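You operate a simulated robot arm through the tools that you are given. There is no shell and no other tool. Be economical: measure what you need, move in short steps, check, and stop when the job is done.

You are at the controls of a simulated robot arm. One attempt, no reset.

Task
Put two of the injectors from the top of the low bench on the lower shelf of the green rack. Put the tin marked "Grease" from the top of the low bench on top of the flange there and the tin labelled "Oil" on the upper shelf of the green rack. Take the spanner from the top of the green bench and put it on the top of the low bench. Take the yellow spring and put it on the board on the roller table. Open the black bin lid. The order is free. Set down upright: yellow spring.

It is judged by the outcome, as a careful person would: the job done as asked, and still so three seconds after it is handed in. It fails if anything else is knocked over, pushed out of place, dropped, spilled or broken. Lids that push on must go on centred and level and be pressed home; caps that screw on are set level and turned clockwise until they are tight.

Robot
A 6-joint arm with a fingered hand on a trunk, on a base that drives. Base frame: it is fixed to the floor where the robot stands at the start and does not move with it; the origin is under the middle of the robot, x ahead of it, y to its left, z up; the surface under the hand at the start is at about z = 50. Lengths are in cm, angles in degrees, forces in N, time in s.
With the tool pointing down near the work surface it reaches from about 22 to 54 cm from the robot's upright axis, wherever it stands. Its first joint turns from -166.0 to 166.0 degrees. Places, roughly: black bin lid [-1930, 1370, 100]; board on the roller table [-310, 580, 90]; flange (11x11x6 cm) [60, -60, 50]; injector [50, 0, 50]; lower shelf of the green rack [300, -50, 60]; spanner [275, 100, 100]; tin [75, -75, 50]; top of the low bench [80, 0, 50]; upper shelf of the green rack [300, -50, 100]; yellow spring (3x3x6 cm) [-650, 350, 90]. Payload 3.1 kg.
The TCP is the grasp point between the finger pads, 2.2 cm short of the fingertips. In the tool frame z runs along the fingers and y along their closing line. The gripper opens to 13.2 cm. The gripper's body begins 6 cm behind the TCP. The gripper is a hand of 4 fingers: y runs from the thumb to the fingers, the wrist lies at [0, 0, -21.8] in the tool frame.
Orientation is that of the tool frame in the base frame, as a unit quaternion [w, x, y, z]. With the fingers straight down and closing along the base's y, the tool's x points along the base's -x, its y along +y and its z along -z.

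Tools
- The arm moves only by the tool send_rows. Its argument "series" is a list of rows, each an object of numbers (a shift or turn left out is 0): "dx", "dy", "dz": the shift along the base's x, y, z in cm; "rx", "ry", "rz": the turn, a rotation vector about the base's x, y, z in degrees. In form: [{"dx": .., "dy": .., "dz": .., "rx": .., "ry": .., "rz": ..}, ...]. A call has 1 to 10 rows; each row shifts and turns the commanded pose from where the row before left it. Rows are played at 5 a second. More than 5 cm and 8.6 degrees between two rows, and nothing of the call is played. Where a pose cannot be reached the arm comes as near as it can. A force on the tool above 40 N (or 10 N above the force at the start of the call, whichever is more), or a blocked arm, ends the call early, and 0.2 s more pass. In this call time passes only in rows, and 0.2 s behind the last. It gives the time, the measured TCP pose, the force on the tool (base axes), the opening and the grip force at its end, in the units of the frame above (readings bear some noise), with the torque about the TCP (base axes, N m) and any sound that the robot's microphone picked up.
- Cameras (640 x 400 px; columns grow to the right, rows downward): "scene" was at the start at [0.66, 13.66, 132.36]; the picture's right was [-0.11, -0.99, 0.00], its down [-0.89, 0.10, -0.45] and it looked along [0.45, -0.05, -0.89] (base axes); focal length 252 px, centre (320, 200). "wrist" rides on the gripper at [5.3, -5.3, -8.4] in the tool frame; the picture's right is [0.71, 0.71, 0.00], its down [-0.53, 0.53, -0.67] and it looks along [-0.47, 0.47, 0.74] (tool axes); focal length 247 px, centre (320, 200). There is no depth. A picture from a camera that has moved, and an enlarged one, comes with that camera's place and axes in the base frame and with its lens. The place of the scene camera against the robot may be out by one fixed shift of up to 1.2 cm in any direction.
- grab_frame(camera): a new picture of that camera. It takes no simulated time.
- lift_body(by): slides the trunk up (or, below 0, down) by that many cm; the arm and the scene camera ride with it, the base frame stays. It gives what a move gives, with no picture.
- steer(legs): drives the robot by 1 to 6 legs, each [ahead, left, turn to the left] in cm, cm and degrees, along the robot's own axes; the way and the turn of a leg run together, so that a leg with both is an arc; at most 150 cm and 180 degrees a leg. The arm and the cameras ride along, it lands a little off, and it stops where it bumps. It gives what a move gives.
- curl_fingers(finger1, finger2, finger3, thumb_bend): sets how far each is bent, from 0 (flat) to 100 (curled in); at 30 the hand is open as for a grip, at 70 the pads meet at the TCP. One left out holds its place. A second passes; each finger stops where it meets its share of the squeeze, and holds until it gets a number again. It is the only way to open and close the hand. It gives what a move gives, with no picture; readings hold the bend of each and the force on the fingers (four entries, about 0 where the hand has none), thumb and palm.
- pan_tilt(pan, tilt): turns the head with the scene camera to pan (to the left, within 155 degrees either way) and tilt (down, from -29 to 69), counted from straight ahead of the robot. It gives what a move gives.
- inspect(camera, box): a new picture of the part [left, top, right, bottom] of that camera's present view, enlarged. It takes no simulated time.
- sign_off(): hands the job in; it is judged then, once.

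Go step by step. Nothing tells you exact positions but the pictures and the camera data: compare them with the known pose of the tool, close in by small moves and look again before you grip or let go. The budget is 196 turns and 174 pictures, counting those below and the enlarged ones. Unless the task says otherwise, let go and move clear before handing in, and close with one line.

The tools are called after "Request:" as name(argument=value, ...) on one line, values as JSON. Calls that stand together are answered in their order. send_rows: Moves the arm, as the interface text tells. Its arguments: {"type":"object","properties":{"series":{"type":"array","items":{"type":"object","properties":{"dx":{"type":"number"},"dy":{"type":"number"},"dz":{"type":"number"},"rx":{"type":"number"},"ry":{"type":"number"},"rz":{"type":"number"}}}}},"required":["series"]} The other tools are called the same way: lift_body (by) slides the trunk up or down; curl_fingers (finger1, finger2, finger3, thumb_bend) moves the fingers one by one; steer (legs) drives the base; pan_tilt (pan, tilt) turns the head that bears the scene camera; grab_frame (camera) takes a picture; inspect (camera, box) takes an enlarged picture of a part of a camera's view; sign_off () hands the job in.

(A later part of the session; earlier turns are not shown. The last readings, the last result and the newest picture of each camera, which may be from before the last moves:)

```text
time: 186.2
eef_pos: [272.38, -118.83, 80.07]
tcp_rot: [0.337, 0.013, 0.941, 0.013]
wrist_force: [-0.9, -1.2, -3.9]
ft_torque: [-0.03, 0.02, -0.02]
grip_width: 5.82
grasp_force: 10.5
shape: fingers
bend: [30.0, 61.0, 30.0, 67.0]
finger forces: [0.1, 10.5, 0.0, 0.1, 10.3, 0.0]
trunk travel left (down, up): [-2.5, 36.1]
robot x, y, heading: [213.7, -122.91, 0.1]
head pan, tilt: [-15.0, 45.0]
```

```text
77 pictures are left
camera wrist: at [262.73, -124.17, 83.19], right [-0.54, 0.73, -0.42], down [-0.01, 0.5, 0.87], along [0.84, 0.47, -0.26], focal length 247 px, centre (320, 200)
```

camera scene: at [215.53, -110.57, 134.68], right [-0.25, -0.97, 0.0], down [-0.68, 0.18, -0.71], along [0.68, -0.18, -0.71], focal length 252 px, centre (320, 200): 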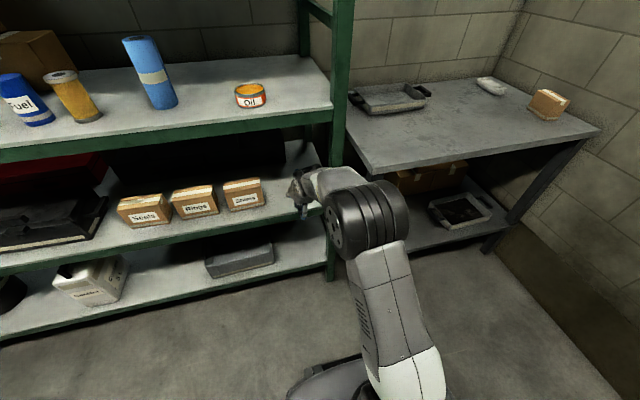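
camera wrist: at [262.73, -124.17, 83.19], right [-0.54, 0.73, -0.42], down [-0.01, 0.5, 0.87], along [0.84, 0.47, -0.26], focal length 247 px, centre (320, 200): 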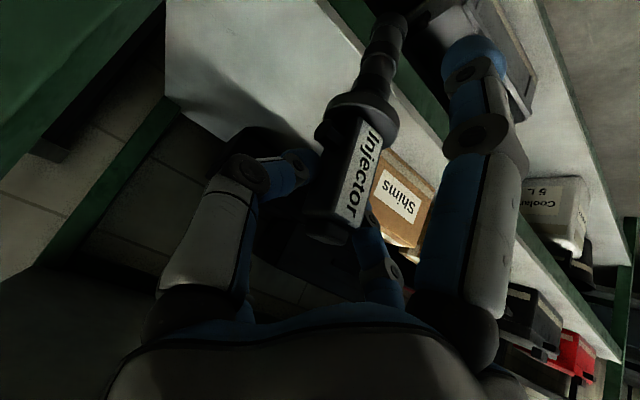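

Slight forward tilt remains; correct 3.5° more, then drive in 14 cm over the shelf.

Request:
send_rows(series=[{"ry": 3.5}])

Request:
steer(legs=[[14, 0, 0]])

Request:
grab_frame(camera="wrist")

Request:
inspect(camera="scene", box=[200, 130, 400, 270])

```text
time: 186.6
eef_pos: [272.28, -118.79, 80.14]
tcp_rot: [0.307, 0.013, 0.952, 0.013]
wrist_force: [-0.1, -0.8, -2.8]
ft_torque: [-0.01, -0.01, -0.02]
grip_width: 5.8
grasp_force: 9.6
shape: fingers
bend: [30.0, 61.0, 30.0, 67.0]
finger forces: [0.0, 10.5, 0.1, 0.0, 10.2, 0.1]
trunk travel left (down, up): [-2.5, 36.1]
robot x, y, heading: [212.97, -122.81, 0.3]
head pan, tilt: [-15.0, 45.0]
```

```text
time: 187.9
eef_pos: [286.46, -118.83, 80.03]
tcp_rot: [0.307, 0.014, 0.952, 0.013]
wrist_force: [0.0, -0.2, -3.5]
ft_torque: [-0.04, 0.05, -0.01]
grip_width: 5.8
grasp_force: 10.4
shape: fingers
bend: [30.0, 61.0, 30.0, 67.0]
finger forces: [0.0, 10.5, 0.0, 0.1, 10.2, 0.0]
trunk travel left (down, up): [-2.5, 36.1]
robot x, y, heading: [227.57, -122.75, 0.3]
head pan, tilt: [-15.0, 45.0]
```

```text
76 pictures are left
camera wrist: at [277.15, -124.11, 83.74], right [-0.56, 0.73, -0.39], down [0.05, 0.5, 0.87], along [0.83, 0.47, -0.31], focal length 247 px, centre (320, 200)
```

wrist: 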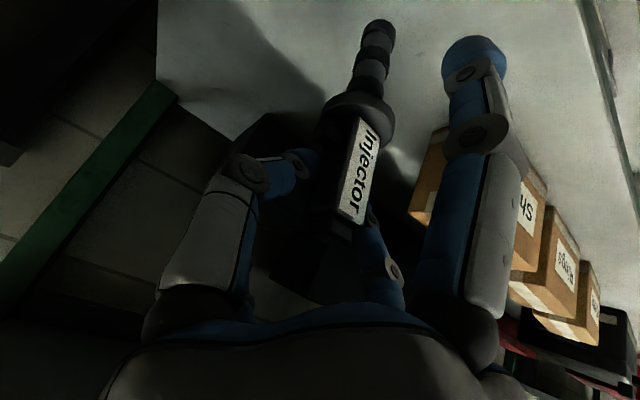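

```text
2.86 times, centred on (300, 200) of scene
camera zoom: at [229.82, -110.5, 134.68], right [-0.25, -0.97, 0.0], down [-0.68, 0.18, -0.71], along [0.68, -0.18, -0.71], focal length 720 px, centre (377, 200)
```

zoom: 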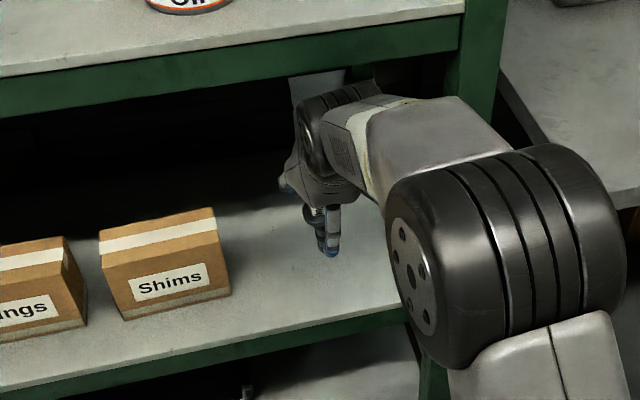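

Request:
inspect(camera="scene", box=[270, 170, 330, 230])

Request:
inspect(camera="wrist", box=[280, 0, 440, 250])

```text
6.67 times, centred on (300, 200) of scene
camera zoom: at [229.82, -110.5, 134.68], right [-0.25, -0.97, 0.0], down [-0.68, 0.18, -0.71], along [0.68, -0.18, -0.71], focal length 1680 px, centre (453, 200)
```

zoom: 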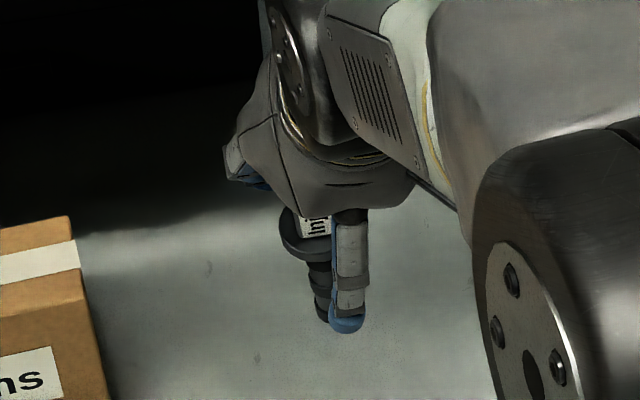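

```text
1.60 times, centred on (360, 125) of wrist
camera zoom: at [277.15, -124.11, 83.74], right [-0.56, 0.73, -0.39], down [0.05, 0.5, 0.87], along [0.83, 0.47, -0.31], focal length 395 px, centre (256, 320)
```

zoom: 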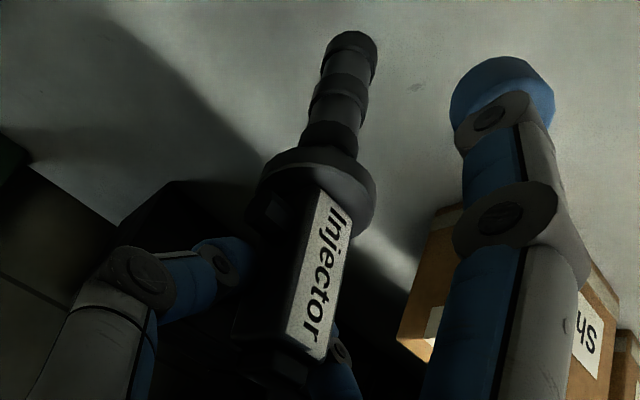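

There's a small (~4°) lean. Correct the sideways roll by 2°, then lower toward contact.

Request:
send_rows(series=[{"rx": 2, "dz": -2}, {"dz": -1.5}, {"dz": -0.5}])

Request:
send_rows(series=[{"dz": -0.4}, {"dz": -0.4}])

Request:
send_rows(series=[{"dz": -0.3}, {"dz": -0.3}])

```text
time: 188.7
eef_pos: [286.54, -118.75, 76.26]
tcp_rot: [0.309, 0.019, 0.95, 0.03]
wrist_force: [0.7, -0.6, 0.4]
ft_torque: [0.03, -0.04, -0.01]
grip_width: 5.82
grasp_force: 11.1
shape: fingers
bend: [30.0, 61.0, 30.0, 67.0]
finger forces: [0.0, 10.9, 0.0, 0.0, 11.2, 0.0]
trunk travel left (down, up): [-2.5, 36.1]
robot x, y, heading: [227.13, -122.71, 0.2]
head pan, tilt: [-15.0, 45.0]
```

```text
time: 189.3
eef_pos: [286.56, -118.77, 75.62]
tcp_rot: [0.312, 0.019, 0.95, 0.029]
wrist_force: [2.0, 0.9, 21.5]
ft_torque: [0.22, -0.23, 0.07]
grip_width: 5.79
grasp_force: 13.3
shape: fingers
bend: [30.0, 59.0, 30.0, 75.0]
finger forces: [0.0, 13.1, 0.0, 0.0, 14.5, 0.1]
trunk travel left (down, up): [-2.5, 36.1]
robot x, y, heading: [227.46, -122.78, 0.3]
head pan, tilt: [-15.0, 45.0]
```

```text
time: 189.9
eef_pos: [286.38, -118.87, 74.91]
tcp_rot: [0.309, 0.019, 0.95, 0.03]
wrist_force: [2.3, 1.1, 20.7]
ft_torque: [0.29, -0.21, 0.01]
grip_width: 5.76
grasp_force: 13.9
shape: fingers
bend: [30.0, 57.0, 30.0, 77.0]
finger forces: [0.0, 13.6, 0.0, 0.0, 14.8, 0.0]
trunk travel left (down, up): [-2.5, 36.1]
robot x, y, heading: [227.83, -122.9, 0.3]
head pan, tilt: [-15.0, 45.0]
```

Contact occurred at z≈76.2 (shelf ≈64). Check the injector's posture.

Request:
send_rows(series=[{"dz": 0.4}])

Request:
grab_frame(camera="wrist")

Request:
inspect(camera="scene", box=[260, 160, 340, 240])

```text
time: 190.3
eef_pos: [286.3, -118.79, 75.04]
tcp_rot: [0.306, 0.019, 0.951, 0.029]
wrist_force: [0.6, 0.1, 9.2]
ft_torque: [0.16, -0.1, 0.02]
grip_width: 5.77
grasp_force: 12.4
shape: fingers
bend: [30.0, 57.0, 30.0, 76.0]
finger forces: [0.0, 11.9, 0.0, 0.1, 12.3, 0.0]
trunk travel left (down, up): [-2.5, 36.1]
robot x, y, heading: [227.62, -123.03, 0.3]
head pan, tilt: [-15.0, 45.0]
```

```text
72 pictures are left
camera wrist: at [276.92, -124.31, 78.53], right [-0.56, 0.74, -0.36], down [0.05, 0.47, 0.88], along [0.83, 0.48, -0.3], focal length 247 px, centre (320, 200)
```

wrist: 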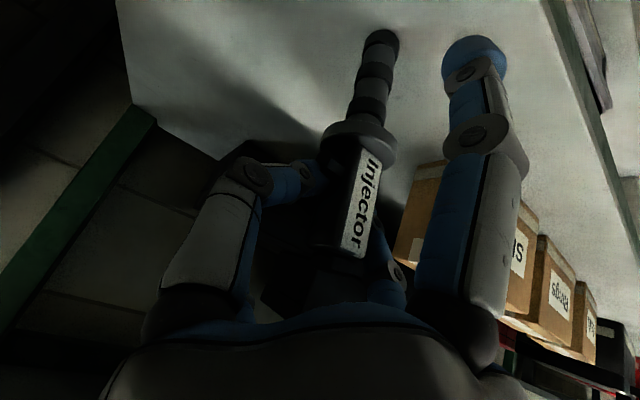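

```text
5.00 times, centred on (300, 200) of scene
camera zoom: at [229.56, -110.51, 134.67], right [-0.25, -0.97, 0.0], down [-0.68, 0.18, -0.71], along [0.68, -0.18, -0.71], focal length 1260 px, centre (420, 200)
```

zoom: 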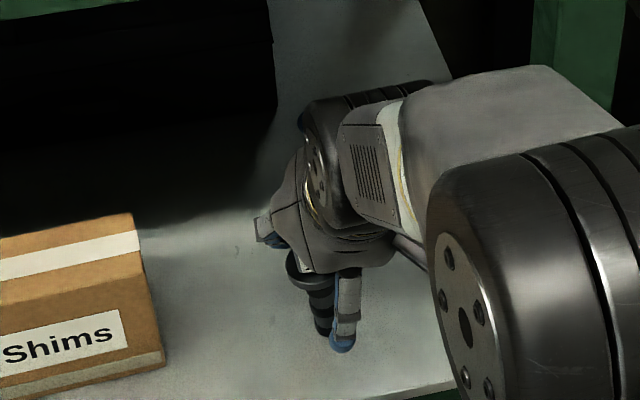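

The body leans ~5° with its top toward +y. Shift the hand −y about 0.9 cm with the base resting, and level the roll.

Request:
send_rows(series=[{"dy": -0.3, "rx": -1, "dz": 0.1}, {"dy": -0.3, "rx": -1}, {"dy": -0.3, "rx": -1}])

Request:
grab_frame(camera="wrist")

Request:
inspect(camera="scene", box=[260, 160, 340, 240])

```text
time: 191.1
eef_pos: [286.48, -119.8, 75.24]
tcp_rot: [0.306, 0.011, 0.952, 0.004]
wrist_force: [0.2, 1.5, 4.4]
ft_torque: [0.21, -0.11, -0.04]
grip_width: 5.78
grasp_force: 11.7
shape: fingers
bend: [30.0, 58.0, 30.0, 73.0]
finger forces: [0.0, 11.8, 0.0, 0.0, 10.4, 0.0]
trunk travel left (down, up): [-2.5, 36.1]
robot x, y, heading: [227.57, -123.01, 0.5]
head pan, tilt: [-15.0, 45.0]
```

```text
70 pictures are left
camera wrist: at [277.07, -124.97, 78.95], right [-0.56, 0.72, -0.4], down [0.05, 0.51, 0.86], along [0.83, 0.46, -0.32], focal length 247 px, centre (320, 200)
```

wrist: 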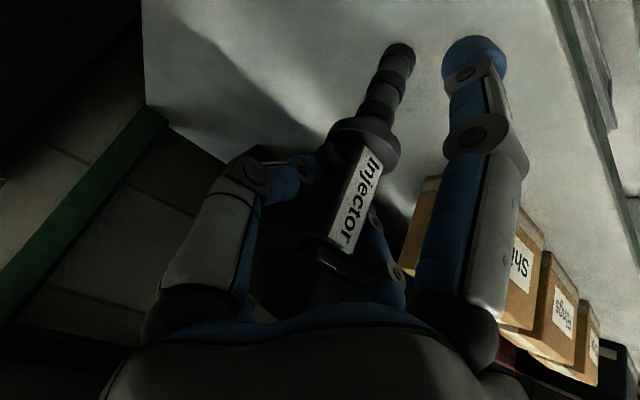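

```text
5.00 times, centred on (300, 200) of scene
camera zoom: at [229.64, -110.5, 134.68], right [-0.25, -0.97, 0.0], down [-0.68, 0.18, -0.71], along [0.68, -0.18, -0.71], focal length 1260 px, centre (420, 200)
```

zoom: 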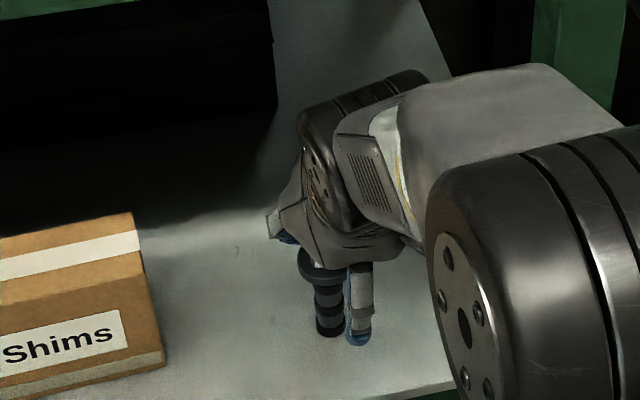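

Now nearly upright (within ~2°). Open both fingers slightly and check it settles.

Request:
curl_fingers(finger2=50, thumb_bend=62)

Request:
grab_frame(camera="wrist")

Request:
inspect(camera="scene", box=[260, 160, 340, 240])

```text
time: 192.1
eef_pos: [286.62, -119.83, 75.25]
tcp_rot: [0.307, 0.01, 0.952, 0.004]
wrist_force: [1.2, 1.2, 0.1]
ft_torque: [0.0, 0.02, 0.02]
grip_width: 6.01
grasp_force: 0.0
shape: fingers
bend: [30.0, 50.0, 30.0, 62.0]
finger forces: [0.1, 0.0, 0.1, 0.0, 0.0, 0.0]
trunk travel left (down, up): [-2.5, 36.1]
robot x, y, heading: [227.22, -122.98, 0.3]
head pan, tilt: [-15.0, 45.0]
```

```text
68 pictures are left
camera wrist: at [277.12, -124.97, 78.97], right [-0.56, 0.72, -0.4], down [0.04, 0.51, 0.86], along [0.83, 0.46, -0.32], focal length 247 px, centre (320, 200)
```

wrist: 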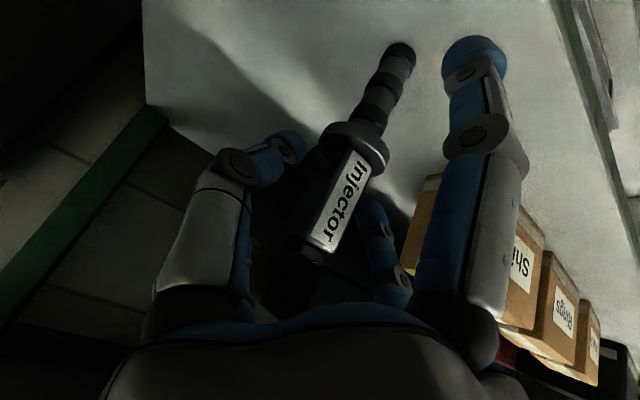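

```text
5.00 times, centred on (300, 200) of scene
camera zoom: at [229.69, -110.5, 134.68], right [-0.25, -0.97, 0.0], down [-0.68, 0.18, -0.71], along [0.68, -0.18, -0.71], focal length 1260 px, centre (420, 200)
```

zoom: 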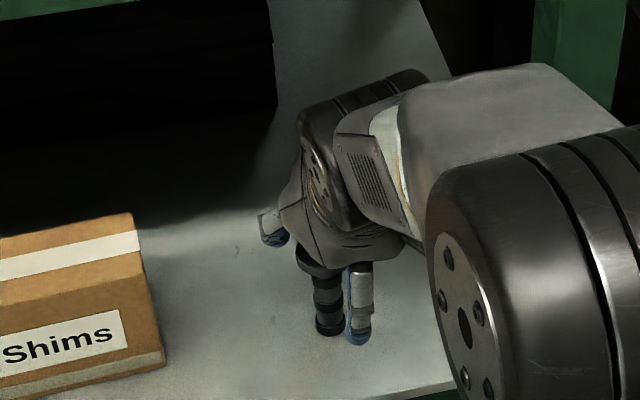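

It stands freely. Open fully and retreat along the tool axis.

Request:
curl_fingers(finger2=32, thumb_bend=40)

Request:
send_rows(series=[{"dx": -0.9, "dz": 1.2}, {"dx": -1.8, "dz": 2.3}, {"dx": -2.5, "dz": 2}, {"dx": -4}, {"dx": -4}, {"dx": -4}])

Request:
grab_frame(camera="scene")

```text
time: 193.1
eef_pos: [286.57, -119.71, 75.32]
tcp_rot: [0.307, 0.01, 0.952, 0.004]
wrist_force: [-0.8, -0.7, 0.5]
ft_torque: [0.03, 0.01, 0.01]
grip_width: 7.66
grasp_force: 0.0
shape: fingers
bend: [30.0, 32.0, 30.0, 40.0]
finger forces: [0.0, 0.1, 0.0, 0.1, 0.0, 0.0]
trunk travel left (down, up): [-2.5, 36.1]
robot x, y, heading: [227.51, -122.96, 0.4]
head pan, tilt: [-15.0, 45.0]
```

```text
time: 194.5
eef_pos: [269.42, -119.48, 80.63]
tcp_rot: [0.307, 0.011, 0.951, 0.005]
wrist_force: [-0.8, 0.3, 0.1]
ft_torque: [0.0, 0.02, 0.0]
grip_width: 7.67
grasp_force: 0.0
shape: fingers
bend: [30.0, 32.0, 30.0, 40.0]
finger forces: [0.0, 0.0, 0.0, 0.0, 0.1, 0.1]
trunk travel left (down, up): [-2.5, 36.1]
robot x, y, heading: [227.51, -123.1, 0.3]
head pan, tilt: [-15.0, 45.0]
```

```text
66 pictures are left
camera scene: at [229.63, -110.51, 134.68], right [-0.25, -0.97, 0.0], down [-0.68, 0.18, -0.71], along [0.68, -0.18, -0.71], focal length 252 px, centre (320, 200)
```

scene: 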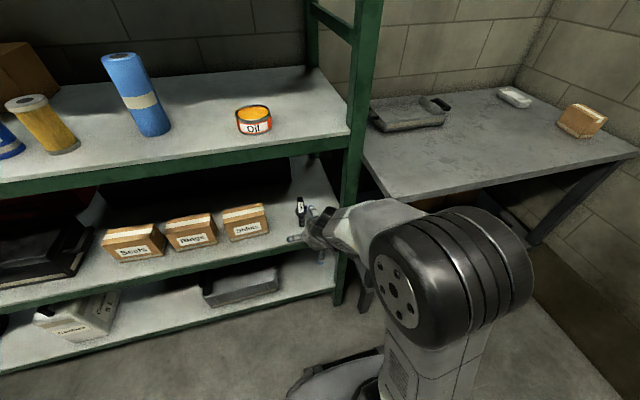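

First injector stands on the lower shelf. Drive back around to the front of the low bench for the second one.

Request:
steer(legs=[[-35, -36, 0], [-150, 0, 0], [-80, 0, 0], [0, 100, 0], [0, 75, 0]])

Request:
pan_tilt(pan=0, tilt=45)

Request:
grab_frame(camera="scene")

```text
time: 216.8
eef_pos: [-2.78, 13.98, 80.61]
tcp_rot: [0.307, -0.007, 0.951, 0.01]
wrist_force: [-0.2, -0.2, -0.7]
ft_torque: [-0.01, -0.01, 0.01]
grip_width: 7.66
grasp_force: 0.1
shape: fingers
bend: [30.0, 32.0, 30.0, 40.0]
finger forces: [0.0, 0.1, 0.0, 0.1, 0.1, 0.0]
trunk travel left (down, up): [-2.5, 36.1]
robot x, y, heading: [-44.67, 9.2, 2.5]
head pan, tilt: [-15.0, 45.0]
```

```text
time: 217.6
eef_pos: [-2.71, 14.01, 80.7]
tcp_rot: [0.308, -0.005, 0.951, 0.008]
wrist_force: [0.1, 0.1, -0.1]
ft_torque: [0.02, -0.01, -0.01]
grip_width: 7.67
grasp_force: 0.1
shape: fingers
bend: [30.0, 32.0, 30.0, 40.0]
finger forces: [0.1, 0.0, 0.1, 0.1, 0.0, 0.0]
trunk travel left (down, up): [-2.5, 36.1]
robot x, y, heading: [-44.74, 9.21, 2.2]
head pan, tilt: [0.0, 45.0]
```

```text
65 pictures are left
camera scene: at [-42.68, 23.69, 134.68], right [0.04, -1.0, 0.0], down [-0.71, -0.03, -0.71], along [0.71, 0.03, -0.71], focal length 252 px, centre (320, 200)
```

scene: 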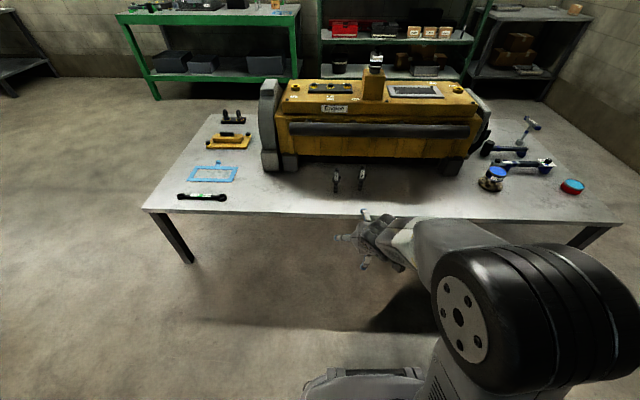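

Injectors remain at ≈(48.7,19.7) and (50.6,7.7). Take the left one: square up and approach.

Request:
steer(legs=[[0, 0, -2.2], [34, 7.5, 0]])

Request:
send_rows(series=[{"ry": -3}, {"ry": -3}, {"ry": -3}])

Request:
curl_fingers(finger2=35, thumb_bend=35, finger1=25, finger3=25)

Request:
grab_frame(camera="wrist")

```text
time: 220.2
eef_pos: [31.23, 20.14, 80.6]
tcp_rot: [0.307, 0.012, 0.952, 0.004]
wrist_force: [0.3, 0.1, 0.2]
ft_torque: [0.01, -0.01, 0.03]
grip_width: 7.66
grasp_force: 0.0
shape: fingers
bend: [30.0, 32.0, 30.0, 40.0]
finger forces: [0.0, 0.0, 0.1, 0.0, 0.0, 0.0]
trunk travel left (down, up): [-2.5, 36.1]
robot x, y, heading: [-11.01, 16.85, 0.2]
head pan, tilt: [0.0, 45.0]
```

```text
time: 221.0
eef_pos: [30.95, 19.09, 80.51]
tcp_rot: [0.325, 0.019, 0.945, -0.018]
wrist_force: [-0.1, -0.2, 0.8]
ft_torque: [0.0, 0.01, -0.05]
grip_width: 7.7
grasp_force: 0.1
shape: fingers
bend: [30.0, 32.0, 30.0, 40.0]
finger forces: [0.0, 0.1, 0.0, 0.0, 0.1, 0.0]
out of reach, approached as far as the arm can: row 2, 3
trunk travel left (down, up): [-2.5, 36.1]
robot x, y, heading: [-10.89, 16.98, 0.4]
head pan, tilt: [0.0, 45.0]
```

```text
time: 222.0
eef_pos: [30.88, 19.18, 80.47]
tcp_rot: [0.324, 0.02, 0.946, -0.019]
wrist_force: [-0.5, 0.2, 0.7]
ft_torque: [0.0, 0.03, 0.0]
grip_width: 8.63
grasp_force: 0.1
shape: fingers
bend: [25.0, 35.0, 25.0, 35.0]
finger forces: [0.1, 0.0, 0.1, 0.0, 0.1, 0.0]
trunk travel left (down, up): [-2.5, 36.1]
robot x, y, heading: [-10.92, 17.11, 0.4]
head pan, tilt: [0.0, 45.0]
```

```text
64 pictures are left
camera wrist: at [21.2, 14.25, 84.03], right [-0.52, 0.72, -0.45], down [0.03, 0.54, 0.84], along [0.85, 0.43, -0.31], focal length 247 px, centre (320, 200)
```

wrist: 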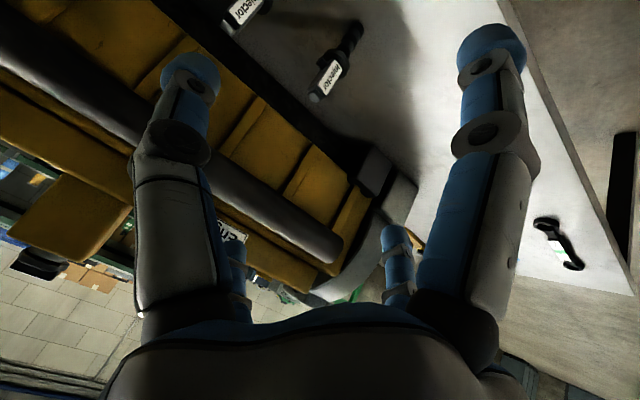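

Second injector's axis ≈ (48.2,19.6). Move to the pre-approach point, increasing pitch.

Request:
send_rows(series=[{"dx": 2.5, "dy": 0.2, "dz": -2.8, "ry": -2, "rx": 1}, {"dx": 2.5, "dy": 0.2, "dz": -2.8, "ry": -2, "rx": 0.5}, {"dx": 2.6, "dz": -2.8, "ry": -2}, {"dx": 2.6, "dz": -2.6}])

Request:
grab_frame(camera="wrist")

```text
time: 223.0
eef_pos: [41.75, 23.67, 70.42]
tcp_rot: [0.428, 0.018, 0.903, 0.014]
wrist_force: [0.0, 0.2, 0.4]
ft_torque: [0.0, -0.02, 0.01]
grip_width: 8.64
grasp_force: 0.1
shape: fingers
bend: [25.0, 35.0, 25.0, 35.0]
finger forces: [0.1, 0.0, 0.0, 0.0, 0.1, 0.1]
out of reach, approached as far as the arm can: row 1, 2, 3, 4
trunk travel left (down, up): [-2.5, 36.1]
robot x, y, heading: [-11.02, 17.02, 0.1]
head pan, tilt: [0.0, 45.0]
```

```text
63 pictures are left
camera wrist: at [31.68, 18.34, 71.61], right [-0.43, 0.74, -0.52], down [-0.18, 0.5, 0.85], along [0.88, 0.46, -0.09], focal length 247 px, centre (320, 200)
```

wrist: 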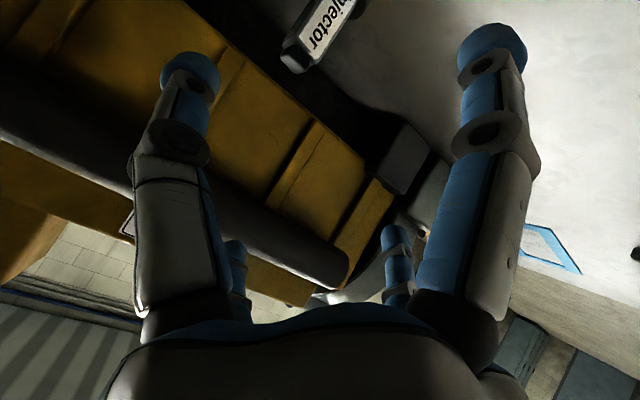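

Some drift from a reach limit; correct laterally and restore pitch to ~44°.

Request:
send_rows(series=[{"dy": -2, "dz": 1, "ry": 3}, {"dy": -2, "ry": 3.5}])

Request:
grab_frame(camera="wrist")

```text
time: 223.6
eef_pos: [41.97, 21.21, 72.18]
tcp_rot: [0.376, 0.018, 0.926, 0.012]
wrist_force: [-0.2, -0.6, 0.5]
ft_torque: [-0.03, 0.0, 0.05]
grip_width: 8.64
grasp_force: 0.0
shape: fingers
bend: [25.0, 35.0, 25.0, 35.0]
finger forces: [0.0, 0.1, 0.1, 0.0, 0.0, 0.1]
out of reach, approached as far as the arm can: row 1, 2
trunk travel left (down, up): [-2.5, 36.1]
robot x, y, heading: [-10.94, 16.86, 0.5]
head pan, tilt: [0.0, 45.0]
```

```text
62 pictures are left
camera wrist: at [32.04, 16.04, 74.5], right [-0.49, 0.74, -0.47], down [-0.08, 0.5, 0.86], along [0.87, 0.46, -0.19], focal length 247 px, centre (320, 200)
```

wrist: 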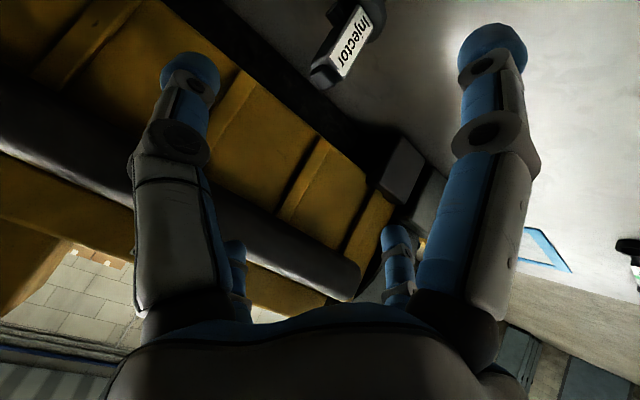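

Request:
send_rows(series=[{"dz": -2, "dx": 0.5, "dy": -0.8, "rx": -1}, {"dz": -2, "dx": 0.5, "dy": -0.8, "rx": -1}])

```text
time: 224.2
eef_pos: [43.12, 20.35, 68.48]
tcp_rot: [0.376, 0.012, 0.926, -0.004]
wrist_force: [-0.2, -0.1, -0.5]
ft_torque: [0.03, -0.01, 0.01]
grip_width: 8.65
grasp_force: 0.1
shape: fingers
bend: [25.0, 35.0, 25.0, 35.0]
finger forces: [0.0, 0.0, 0.1, 0.0, 0.0, 0.0]
out of reach, approached as far as the arm can: row 1
trunk travel left (down, up): [-2.5, 36.1]
robot x, y, heading: [-11.09, 17.19, 0.1]
head pan, tilt: [0.0, 45.0]
```

Request:
send_rows(series=[{"dx": 0.5, "dy": -0.75, "dz": -1.2}, {"dx": 1.6, "dz": -1.8}])

Request:
grab_frame(camera="wrist")

```text
time: 224.8
eef_pos: [45.63, 20.4, 65.69]
tcp_rot: [0.376, 0.011, 0.926, -0.003]
wrist_force: [-0.6, 0.2, 0.2]
ft_torque: [-0.02, 0.01, -0.01]
grip_width: 8.63
grasp_force: 0.1
shape: fingers
bend: [25.0, 35.0, 25.0, 35.0]
finger forces: [0.0, 0.0, 0.1, 0.0, 0.1, 0.0]
out of reach, approached as far as the arm can: row 1
trunk travel left (down, up): [-2.5, 36.1]
robot x, y, heading: [-11.12, 16.55, 0.5]
head pan, tilt: [0.0, 45.0]
```

```text
61 pictures are left
camera wrist: at [35.73, 15.27, 68.09], right [-0.49, 0.72, -0.49], down [-0.08, 0.53, 0.85], along [0.87, 0.45, -0.2], focal length 247 px, centre (320, 200)
```

wrist: 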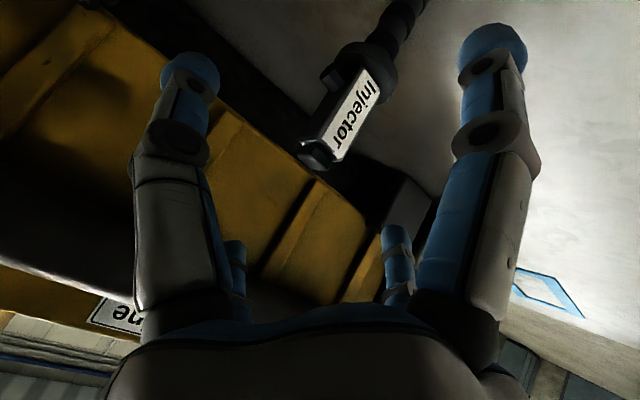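

The injector appears at y≈20.3, so the current y is right. Continue to the grasp point.

Request:
send_rows(series=[{"dx": 1.2, "dz": -1.8}, {"dx": 1.2, "dz": -1.8}])

Request:
grab_frame(camera="wrist")

```text
time: 225.4
eef_pos: [47.99, 20.44, 62.11]
tcp_rot: [0.376, 0.01, 0.926, -0.002]
wrist_force: [-0.3, 0.5, -0.2]
ft_torque: [0.01, 0.04, -0.01]
grip_width: 8.64
grasp_force: 0.2
shape: fingers
bend: [25.0, 35.0, 25.0, 35.0]
finger forces: [0.0, 0.0, 0.0, 0.0, 0.1, 0.1]
trunk travel left (down, up): [-2.5, 36.1]
robot x, y, heading: [-10.95, 16.63, 0.2]
head pan, tilt: [0.0, 45.0]
```

```text
60 pictures are left
camera wrist: at [38.1, 15.29, 64.44], right [-0.49, 0.72, -0.49], down [-0.08, 0.52, 0.85], along [0.87, 0.45, -0.2], focal length 247 px, centre (320, 200)
```

wrist: 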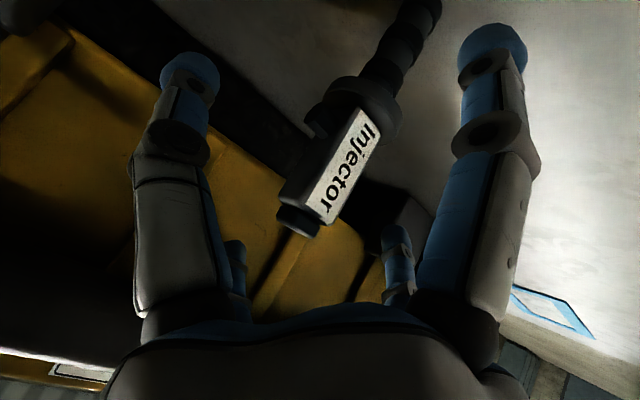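

Body sits ~0.5 cm to −y of the TCP. Try a small shift.

Request:
send_rows(series=[{"dy": -0.5, "dx": 0.2}])

Request:
curl_fingers(finger2=78, thumb_bend=78)

Request:
grab_frame(camera="wrist")

```text
time: 225.8
eef_pos: [48.22, 20.11, 62.02]
tcp_rot: [0.376, 0.011, 0.927, -0.004]
wrist_force: [0.3, 0.4, 0.5]
ft_torque: [0.0, -0.01, 0.02]
grip_width: 8.63
grasp_force: 0.0
shape: fingers
bend: [25.0, 35.0, 25.0, 35.0]
finger forces: [0.0, 0.0, 0.1, 0.0, 0.1, 0.1]
trunk travel left (down, up): [-2.5, 36.1]
robot x, y, heading: [-10.68, 16.99, 0.4]
head pan, tilt: [0.0, 45.0]
```

```text
time: 226.8
eef_pos: [48.33, 20.04, 62.11]
tcp_rot: [0.377, 0.011, 0.926, -0.004]
wrist_force: [-0.2, -0.2, 0.8]
ft_torque: [0.04, 0.01, 0.04]
grip_width: 6.31
grasp_force: 0.1
shape: fingers
bend: [25.0, 75.0, 25.0, 74.0]
finger forces: [0.0, 0.0, 0.0, 0.1, 0.0, 0.0]
trunk travel left (down, up): [-2.5, 36.1]
robot x, y, heading: [-10.97, 17.18, 0.3]
head pan, tilt: [0.0, 45.0]
```

```text
59 pictures are left
camera wrist: at [38.31, 14.93, 64.5], right [-0.49, 0.72, -0.49], down [-0.08, 0.53, 0.85], along [0.87, 0.45, -0.2], focal length 247 px, centre (320, 200)
```

wrist: 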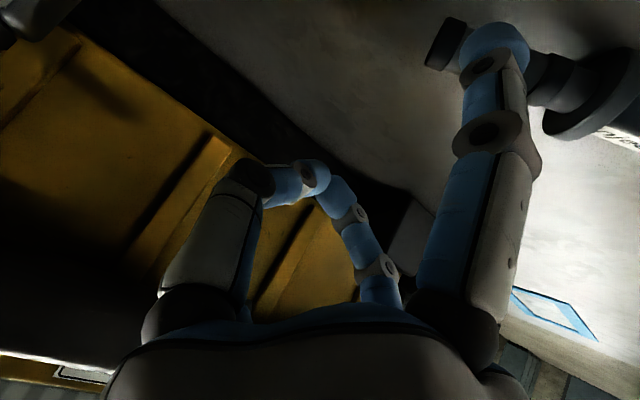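

The injector slipped out and tipped onto the bench. Look before moving anything.

Request:
grab_frame(camera="scene")

```text
58 pictures are left
camera scene: at [-8.42, 31.29, 134.68], right [0.0, -1.0, 0.0], down [-0.71, 0.0, -0.71], along [0.71, 0.0, -0.71], focal length 252 px, centre (320, 200)
```

scene: 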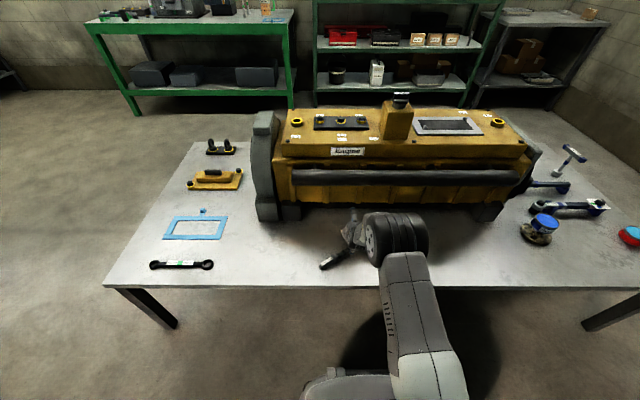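

It's lying safely on the bench near (44,26). Raise the hand straight up, then reorient to pointing down for a pick of the lying injector.

Request:
send_rows(series=[{"dz": 2}, {"dz": 4}, {"dz": 4}, {"dz": 4}, {"dz": 2}])

Request:
send_rows(series=[{"ry": 8, "dx": -1}, {"ry": 8, "dx": -1}, {"ry": 8, "dx": -1}, {"ry": 8, "dx": -1}, {"ry": 8}, {"ry": 4}])

Request:
curl_fingers(finger1=30, finger2=30, finger3=30, thumb_bend=30)

Request:
grab_frame(camera="wrist")

Request:
inspect(camera="scene", box=[290, 190, 430, 290])

```text
time: 228.0
eef_pos: [47.97, 19.67, 76.84]
tcp_rot: [0.378, 0.009, 0.926, -0.001]
wrist_force: [-0.5, -0.1, 1.3]
ft_torque: [0.02, -0.01, 0.01]
grip_width: 6.32
grasp_force: 0.0
shape: fingers
bend: [25.0, 75.0, 25.0, 74.0]
finger forces: [0.0, 0.1, 0.0, 0.0, 0.0, 0.0]
out of reach, approached as far as the arm can: row 4, 5
trunk travel left (down, up): [-2.5, 36.1]
robot x, y, heading: [-11.01, 16.93, 0.5]
head pan, tilt: [0.0, 45.0]
```

```text
time: 229.4
eef_pos: [44.85, 18.91, 76.97]
tcp_rot: [0.05, 0.012, 0.998, -0.021]
wrist_force: [0.2, -0.9, 0.5]
ft_torque: [-0.01, 0.03, 0.02]
grip_width: 6.31
grasp_force: 0.2
shape: fingers
bend: [25.0, 75.0, 25.0, 74.0]
finger forces: [0.0, 0.0, 0.0, 0.0, 0.0, 0.0]
out of reach, approached as far as the arm can: row 1
trunk travel left (down, up): [-2.5, 36.1]
robot x, y, heading: [-11.05, 17.08, 0.3]
head pan, tilt: [0.0, 45.0]
```

```text
time: 230.4
eef_pos: [44.94, 18.84, 76.99]
tcp_rot: [0.049, 0.011, 0.998, -0.022]
wrist_force: [-0.5, 0.1, 0.4]
ft_torque: [0.01, -0.02, 0.01]
grip_width: 8.81
grasp_force: 0.1
shape: fingers
bend: [30.0, 30.0, 30.0, 30.0]
finger forces: [0.1, 0.0, 0.1, 0.0, 0.0, 0.1]
trunk travel left (down, up): [-2.5, 36.1]
robot x, y, heading: [-10.88, 16.75, 0.2]
head pan, tilt: [0.0, 45.0]
```

```text
57 pictures are left
camera wrist: at [38.47, 14.05, 85.16], right [-0.69, 0.72, -0.1], down [0.47, 0.54, 0.69], along [0.56, 0.43, -0.71], focal length 247 px, centre (320, 200)
```

wrist: 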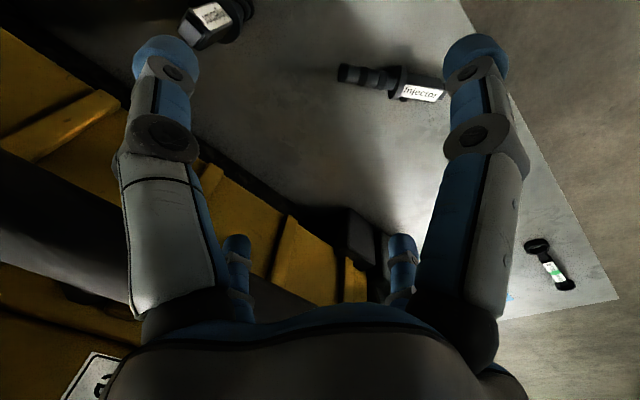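

```text
4.00 times, centred on (360, 240) of scene
camera zoom: at [-8.42, 31.29, 134.68], right [0.0, -1.0, 0.0], down [-0.71, 0.0, -0.71], along [0.71, 0.0, -0.71], focal length 1008 px, centre (160, 40)
```

zoom: 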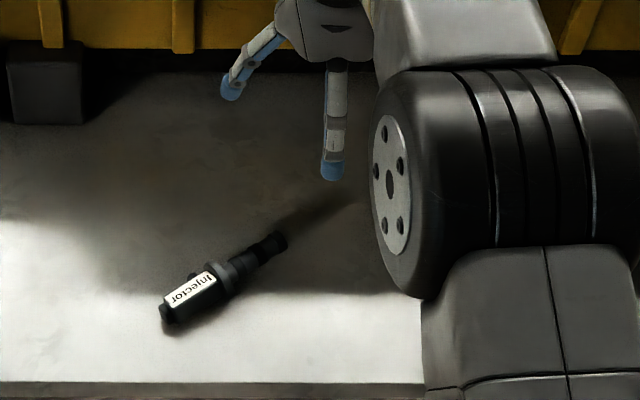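

It lies from (46.5,21) to (40,30). I'll grasp it across the body with finger1/3, hand straight down and yawed 37°, and place it lying on the shelf.

Request:
steer(legs=[[-3, 9, 0]])

Request:
send_rows(series=[{"ry": 5.5, "rx": 2.5}, {"rz": 8}, {"rz": 8}, {"rz": 8}, {"rz": 8}, {"rz": 4}])

Request:
curl_fingers(finger1=42, finger2=0, finger3=42, thumb_bend=0)

Request:
grab_frame(camera="wrist")

```text
time: 231.6
eef_pos: [41.8, 27.81, 77.1]
tcp_rot: [0.05, 0.012, 0.998, -0.022]
wrist_force: [-0.5, 0.0, 1.1]
ft_torque: [0.01, 0.0, -0.01]
grip_width: 8.8
grasp_force: 0.0
shape: fingers
bend: [30.0, 30.0, 30.0, 30.0]
finger forces: [0.0, 0.0, 0.1, 0.0, 0.0, 0.1]
trunk travel left (down, up): [-2.5, 36.1]
robot x, y, heading: [-13.94, 26.01, 0.2]
head pan, tilt: [0.0, 45.0]
```

```text
time: 233.0
eef_pos: [41.67, 27.78, 76.91]
tcp_rot: [0.001, -0.297, 0.955, 0.0]
wrist_force: [0.5, 1.3, -0.8]
ft_torque: [0.01, 0.01, 0.01]
grip_width: 8.83
grasp_force: 0.0
shape: fingers
bend: [30.0, 30.0, 30.0, 30.0]
finger forces: [0.0, 0.0, 0.1, 0.0, 0.1, 0.1]
trunk travel left (down, up): [-2.5, 36.1]
robot x, y, heading: [-14.03, 25.88, 0.3]
head pan, tilt: [0.0, 45.0]
```

```text
time: 234.0
eef_pos: [41.79, 27.72, 76.92]
tcp_rot: [0.002, -0.297, 0.955, 0.0]
wrist_force: [0.7, 0.4, 0.2]
ft_torque: [0.01, 0.0, 0.0]
grip_width: 9.9
grasp_force: 0.1
shape: fingers
bend: [42.0, 1.0, 42.0, 0.0]
finger forces: [0.0, 0.0, 0.0, 0.0, 0.1, 0.0]
trunk travel left (down, up): [-2.5, 36.1]
robot x, y, heading: [-13.94, 25.72, 0.4]
head pan, tilt: [0.0, 45.0]
```

```text
55 pictures are left
camera wrist: at [40.28, 20.28, 85.49], right [-0.98, 0.18, 0.0], down [0.13, 0.73, 0.67], along [0.12, 0.66, -0.74], focal length 247 px, centre (320, 200)
```

wrist: 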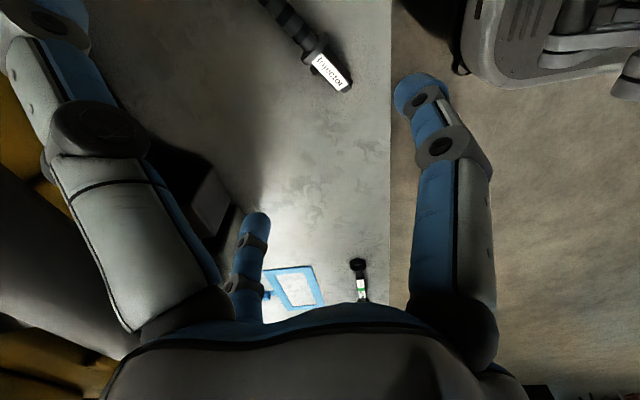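

Aligned across the body. Descend in two stages.

Request:
send_rows(series=[{"dx": -0.2, "dy": -0.2, "dz": -4.5}, {"dz": -4.5}, {"dz": -4.5}, {"dz": -4}])

Request:
grab_frame(camera="wrist")

```text
time: 235.0
eef_pos: [41.42, 27.51, 59.63]
tcp_rot: [0.002, -0.297, 0.955, 0.0]
wrist_force: [-0.3, -0.4, 0.5]
ft_torque: [-0.03, 0.01, 0.0]
grip_width: 9.91
grasp_force: 0.0
shape: fingers
bend: [42.0, 1.0, 42.0, 0.0]
finger forces: [0.0, 0.0, 0.1, 0.1, 0.0, 0.1]
trunk travel left (down, up): [-2.5, 36.1]
robot x, y, heading: [-13.86, 26.18, 0.1]
head pan, tilt: [0.0, 45.0]
```

```text
54 pictures are left
camera wrist: at [39.86, 20.01, 68.08], right [-0.98, 0.18, 0.0], down [0.13, 0.73, 0.67], along [0.12, 0.66, -0.74], focal length 247 px, centre (320, 200)
```

wrist: 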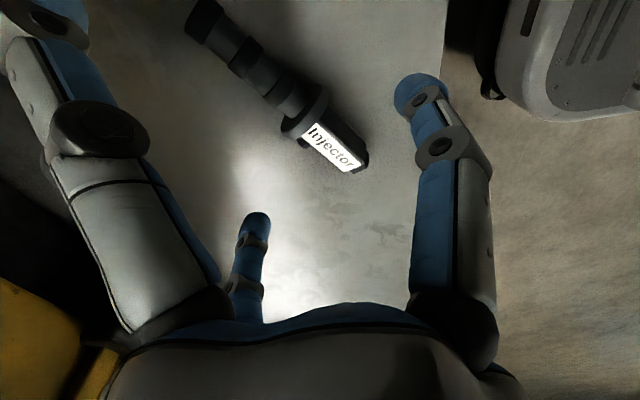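

Small correction and final descent, then close fingers 1 and 3.

Request:
send_rows(series=[{"dx": -0.6, "dy": 0.2, "dz": -3}, {"dz": -2.2}, {"dz": -0.9}])

Request:
curl_fingers(finger1=82, finger3=82)

Request:
grab_frame(camera="wrist")

```text
time: 235.8
eef_pos: [40.95, 27.57, 53.34]
tcp_rot: [0.003, -0.298, 0.955, 0.001]
wrist_force: [-0.6, 0.0, 0.6]
ft_torque: [0.02, 0.01, -0.01]
grip_width: 9.9
grasp_force: 0.0
shape: fingers
bend: [42.0, 1.0, 42.0, 0.0]
finger forces: [0.0, 0.0, 0.1, 0.0, 0.0, 0.1]
trunk travel left (down, up): [-2.5, 36.1]
robot x, y, heading: [-13.74, 25.9, -0.2]
head pan, tilt: [0.0, 45.0]
```

```text
time: 236.8
eef_pos: [40.86, 27.63, 53.43]
tcp_rot: [0.002, -0.298, 0.955, 0.0]
wrist_force: [0.0, 0.0, 0.0]
ft_torque: [-0.02, 0.02, 0.01]
grip_width: 8.6
grasp_force: 9.5
shape: fingers
bend: [64.0, 1.0, 64.0, 0.0]
finger forces: [9.4, 0.0, 9.6, 0.0, 0.0, 0.0]
trunk travel left (down, up): [-2.5, 36.1]
robot x, y, heading: [-14.13, 25.95, 0.2]
head pan, tilt: [0.0, 45.0]
```

```text
53 pictures are left
camera wrist: at [39.41, 20.18, 61.92], right [-0.98, 0.18, 0.0], down [0.13, 0.73, 0.67], along [0.12, 0.66, -0.74], focal length 247 px, centre (320, 200)
```

wrist: 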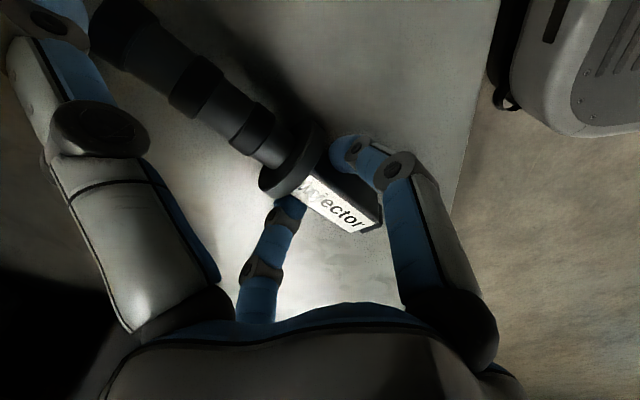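

Symmetric grip. Lift and check.

Request:
send_rows(series=[{"dz": 1}, {"dz": 2}, {"dz": 4}, {"dz": 4}, {"dz": 4}, {"dz": 4}, {"dz": 4}])

Request:
grab_frame(camera="wrist")

Request:
inspect(camera="scene", box=[270, 170, 430, 290])

```text
time: 238.4
eef_pos: [40.9, 27.7, 76.31]
tcp_rot: [0.002, -0.296, 0.955, 0.0]
wrist_force: [-0.1, 0.5, -2.6]
ft_torque: [0.03, 0.02, -0.01]
grip_width: 8.63
grasp_force: 8.6
shape: fingers
bend: [64.0, 1.0, 64.0, 0.0]
finger forces: [8.6, 0.0, 8.7, 0.0, 0.1, 0.1]
trunk travel left (down, up): [-2.5, 36.1]
robot x, y, heading: [-13.82, 26.19, 0.0]
head pan, tilt: [0.0, 45.0]
```

```text
52 pictures are left
camera wrist: at [39.49, 20.28, 84.84], right [-0.98, 0.18, 0.0], down [0.13, 0.73, 0.67], along [0.12, 0.66, -0.74], focal length 247 px, centre (320, 200)
```

wrist: 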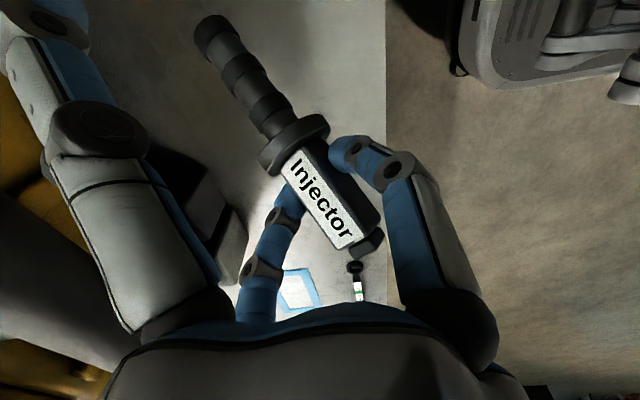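

```text
3.33 times, centred on (350, 230) of scene
camera zoom: at [-11.45, 40.27, 134.68], right [0.0, -1.0, 0.0], down [-0.71, 0.0, -0.71], along [0.71, 0.0, -0.71], focal length 840 px, centre (220, 100)
```

zoom: 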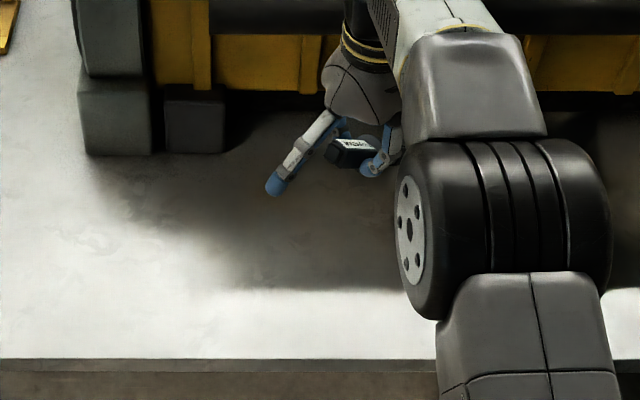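

It hangs nose-down ~45°, pivoting about the pinch axis. Good: if I yaw the hand so the nozzle points back at the robot and pitch forward 45°, the injector becomes vertical, ideal for the shelf. Yaw first.

Request:
steer(legs=[[-20, 0, 0]])

Request:
send_rows(series=[{"rz": -8, "dz": 2}, {"rz": -8}, {"rz": -8}, {"rz": -8}, {"rz": -8}, {"rz": -8}, {"rz": -8}, {"rz": -8}])

Request:
send_rows(series=[{"rz": -8}, {"rz": -8}, {"rz": -8}, {"rz": -8}, {"rz": -8}, {"rz": -8}, {"rz": -8}, {"rz": -5}])

Request:
grab_frame(camera="wrist")

```text
time: 240.0
eef_pos: [20.88, 27.51, 76.36]
tcp_rot: [0.003, -0.295, 0.955, -0.001]
wrist_force: [-0.4, 0.0, -2.9]
ft_torque: [-0.02, 0.03, -0.02]
grip_width: 8.64
grasp_force: 8.4
shape: fingers
bend: [64.0, 1.0, 64.0, 0.0]
finger forces: [8.5, 0.0, 8.8, 0.0, 0.0, 0.0]
trunk travel left (down, up): [-2.5, 36.1]
robot x, y, heading: [-34.48, 26.27, -0.3]
head pan, tilt: [0.0, 45.0]
```

```text
time: 241.8
eef_pos: [20.93, 27.65, 78.16]
tcp_rot: [0.002, 0.257, 0.966, -0.001]
wrist_force: [0.1, 0.0, -3.6]
ft_torque: [0.05, -0.05, -0.02]
grip_width: 8.65
grasp_force: 9.2
shape: fingers
bend: [64.0, 1.0, 64.0, 0.0]
finger forces: [8.5, 0.0, 8.7, 0.1, 0.0, 0.0]
trunk travel left (down, up): [-2.5, 36.1]
robot x, y, heading: [-34.17, 25.94, 0.1]
head pan, tilt: [0.0, 45.0]
```

```text
time: 243.6
eef_pos: [20.95, 27.57, 78.23]
tcp_rot: [0.001, 0.713, 0.702, -0.001]
wrist_force: [-0.3, 0.0, -3.0]
ft_torque: [-0.01, -0.05, -0.03]
grip_width: 8.64
grasp_force: 8.1
shape: fingers
bend: [64.0, 1.0, 64.0, 0.0]
finger forces: [8.5, 0.1, 8.8, 0.1, 0.1, 0.0]
trunk travel left (down, up): [-2.5, 36.1]
robot x, y, heading: [-33.92, 25.99, -0.1]
head pan, tilt: [0.0, 45.0]
```

```text
50 pictures are left
camera wrist: at [15.56, 32.93, 86.79], right [0.72, 0.7, 0.0], down [0.52, -0.53, 0.67], along [0.46, -0.48, -0.74], focal length 247 px, centre (320, 200)
```

wrist: 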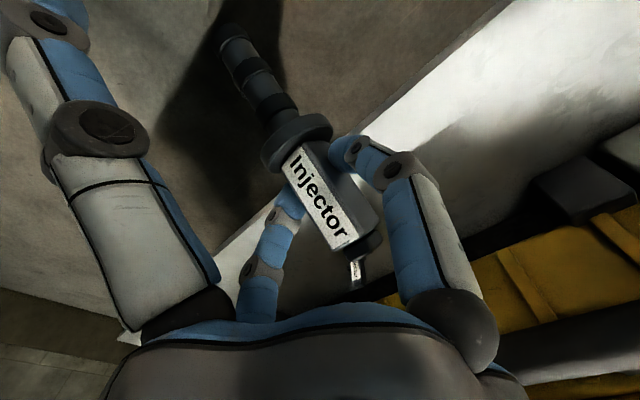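

Nozzle now points back at the robot, ~45° down. Pitch forward 45° to bring the injector vertical.

Request:
send_rows(series=[{"ry": -8, "dx": 1}, {"ry": -8, "dx": 1}, {"ry": -8, "dx": 1}, {"ry": -8}, {"ry": -8}, {"ry": -4}])

Request:
grab_frame(camera="wrist")

Request:
inspect(camera="scene", box=[260, 150, 440, 290])

```text
time: 245.0
eef_pos: [23.87, 27.2, 78.43]
tcp_rot: [0.26, 0.665, 0.653, 0.252]
wrist_force: [0.7, -0.9, -4.0]
ft_torque: [0.0, 0.01, 0.03]
grip_width: 8.67
grasp_force: 8.4
shape: fingers
bend: [64.0, 1.0, 64.0, 0.0]
finger forces: [8.7, 0.1, 8.6, 0.0, 0.1, 0.0]
trunk travel left (down, up): [-2.5, 36.1]
robot x, y, heading: [-33.91, 25.85, 0.0]
head pan, tilt: [0.0, 45.0]
```

```text
49 pictures are left
camera wrist: at [14.35, 32.77, 81.07], right [0.54, 0.7, 0.47], down [-0.07, -0.52, 0.85], along [0.84, -0.49, -0.23], focal length 247 px, centre (320, 200)
```

wrist: 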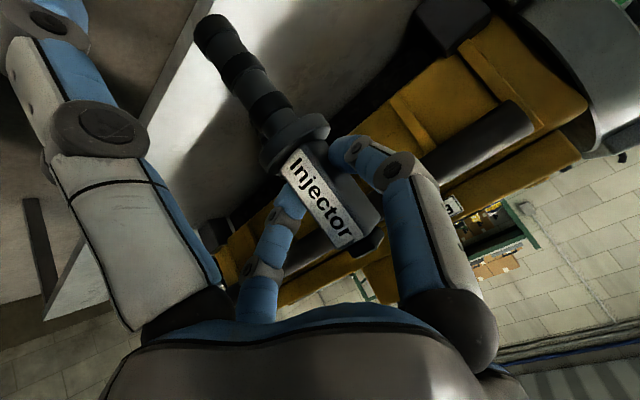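

```text
2.86 times, centred on (350, 220) of scene
camera zoom: at [-31.48, 40.26, 134.68], right [0.0, -1.0, 0.0], down [-0.71, 0.0, -0.71], along [0.71, 0.0, -0.71], focal length 720 px, centre (234, 143)
```

zoom: 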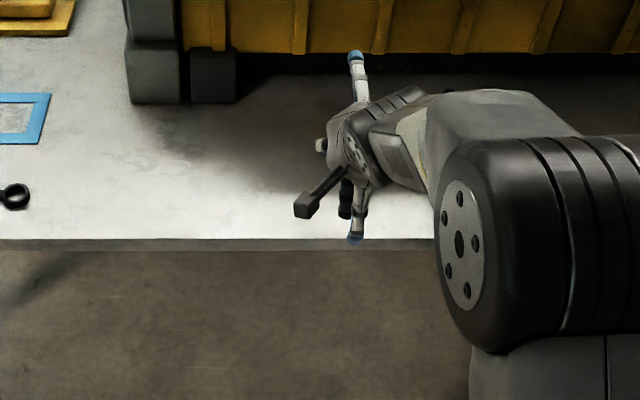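

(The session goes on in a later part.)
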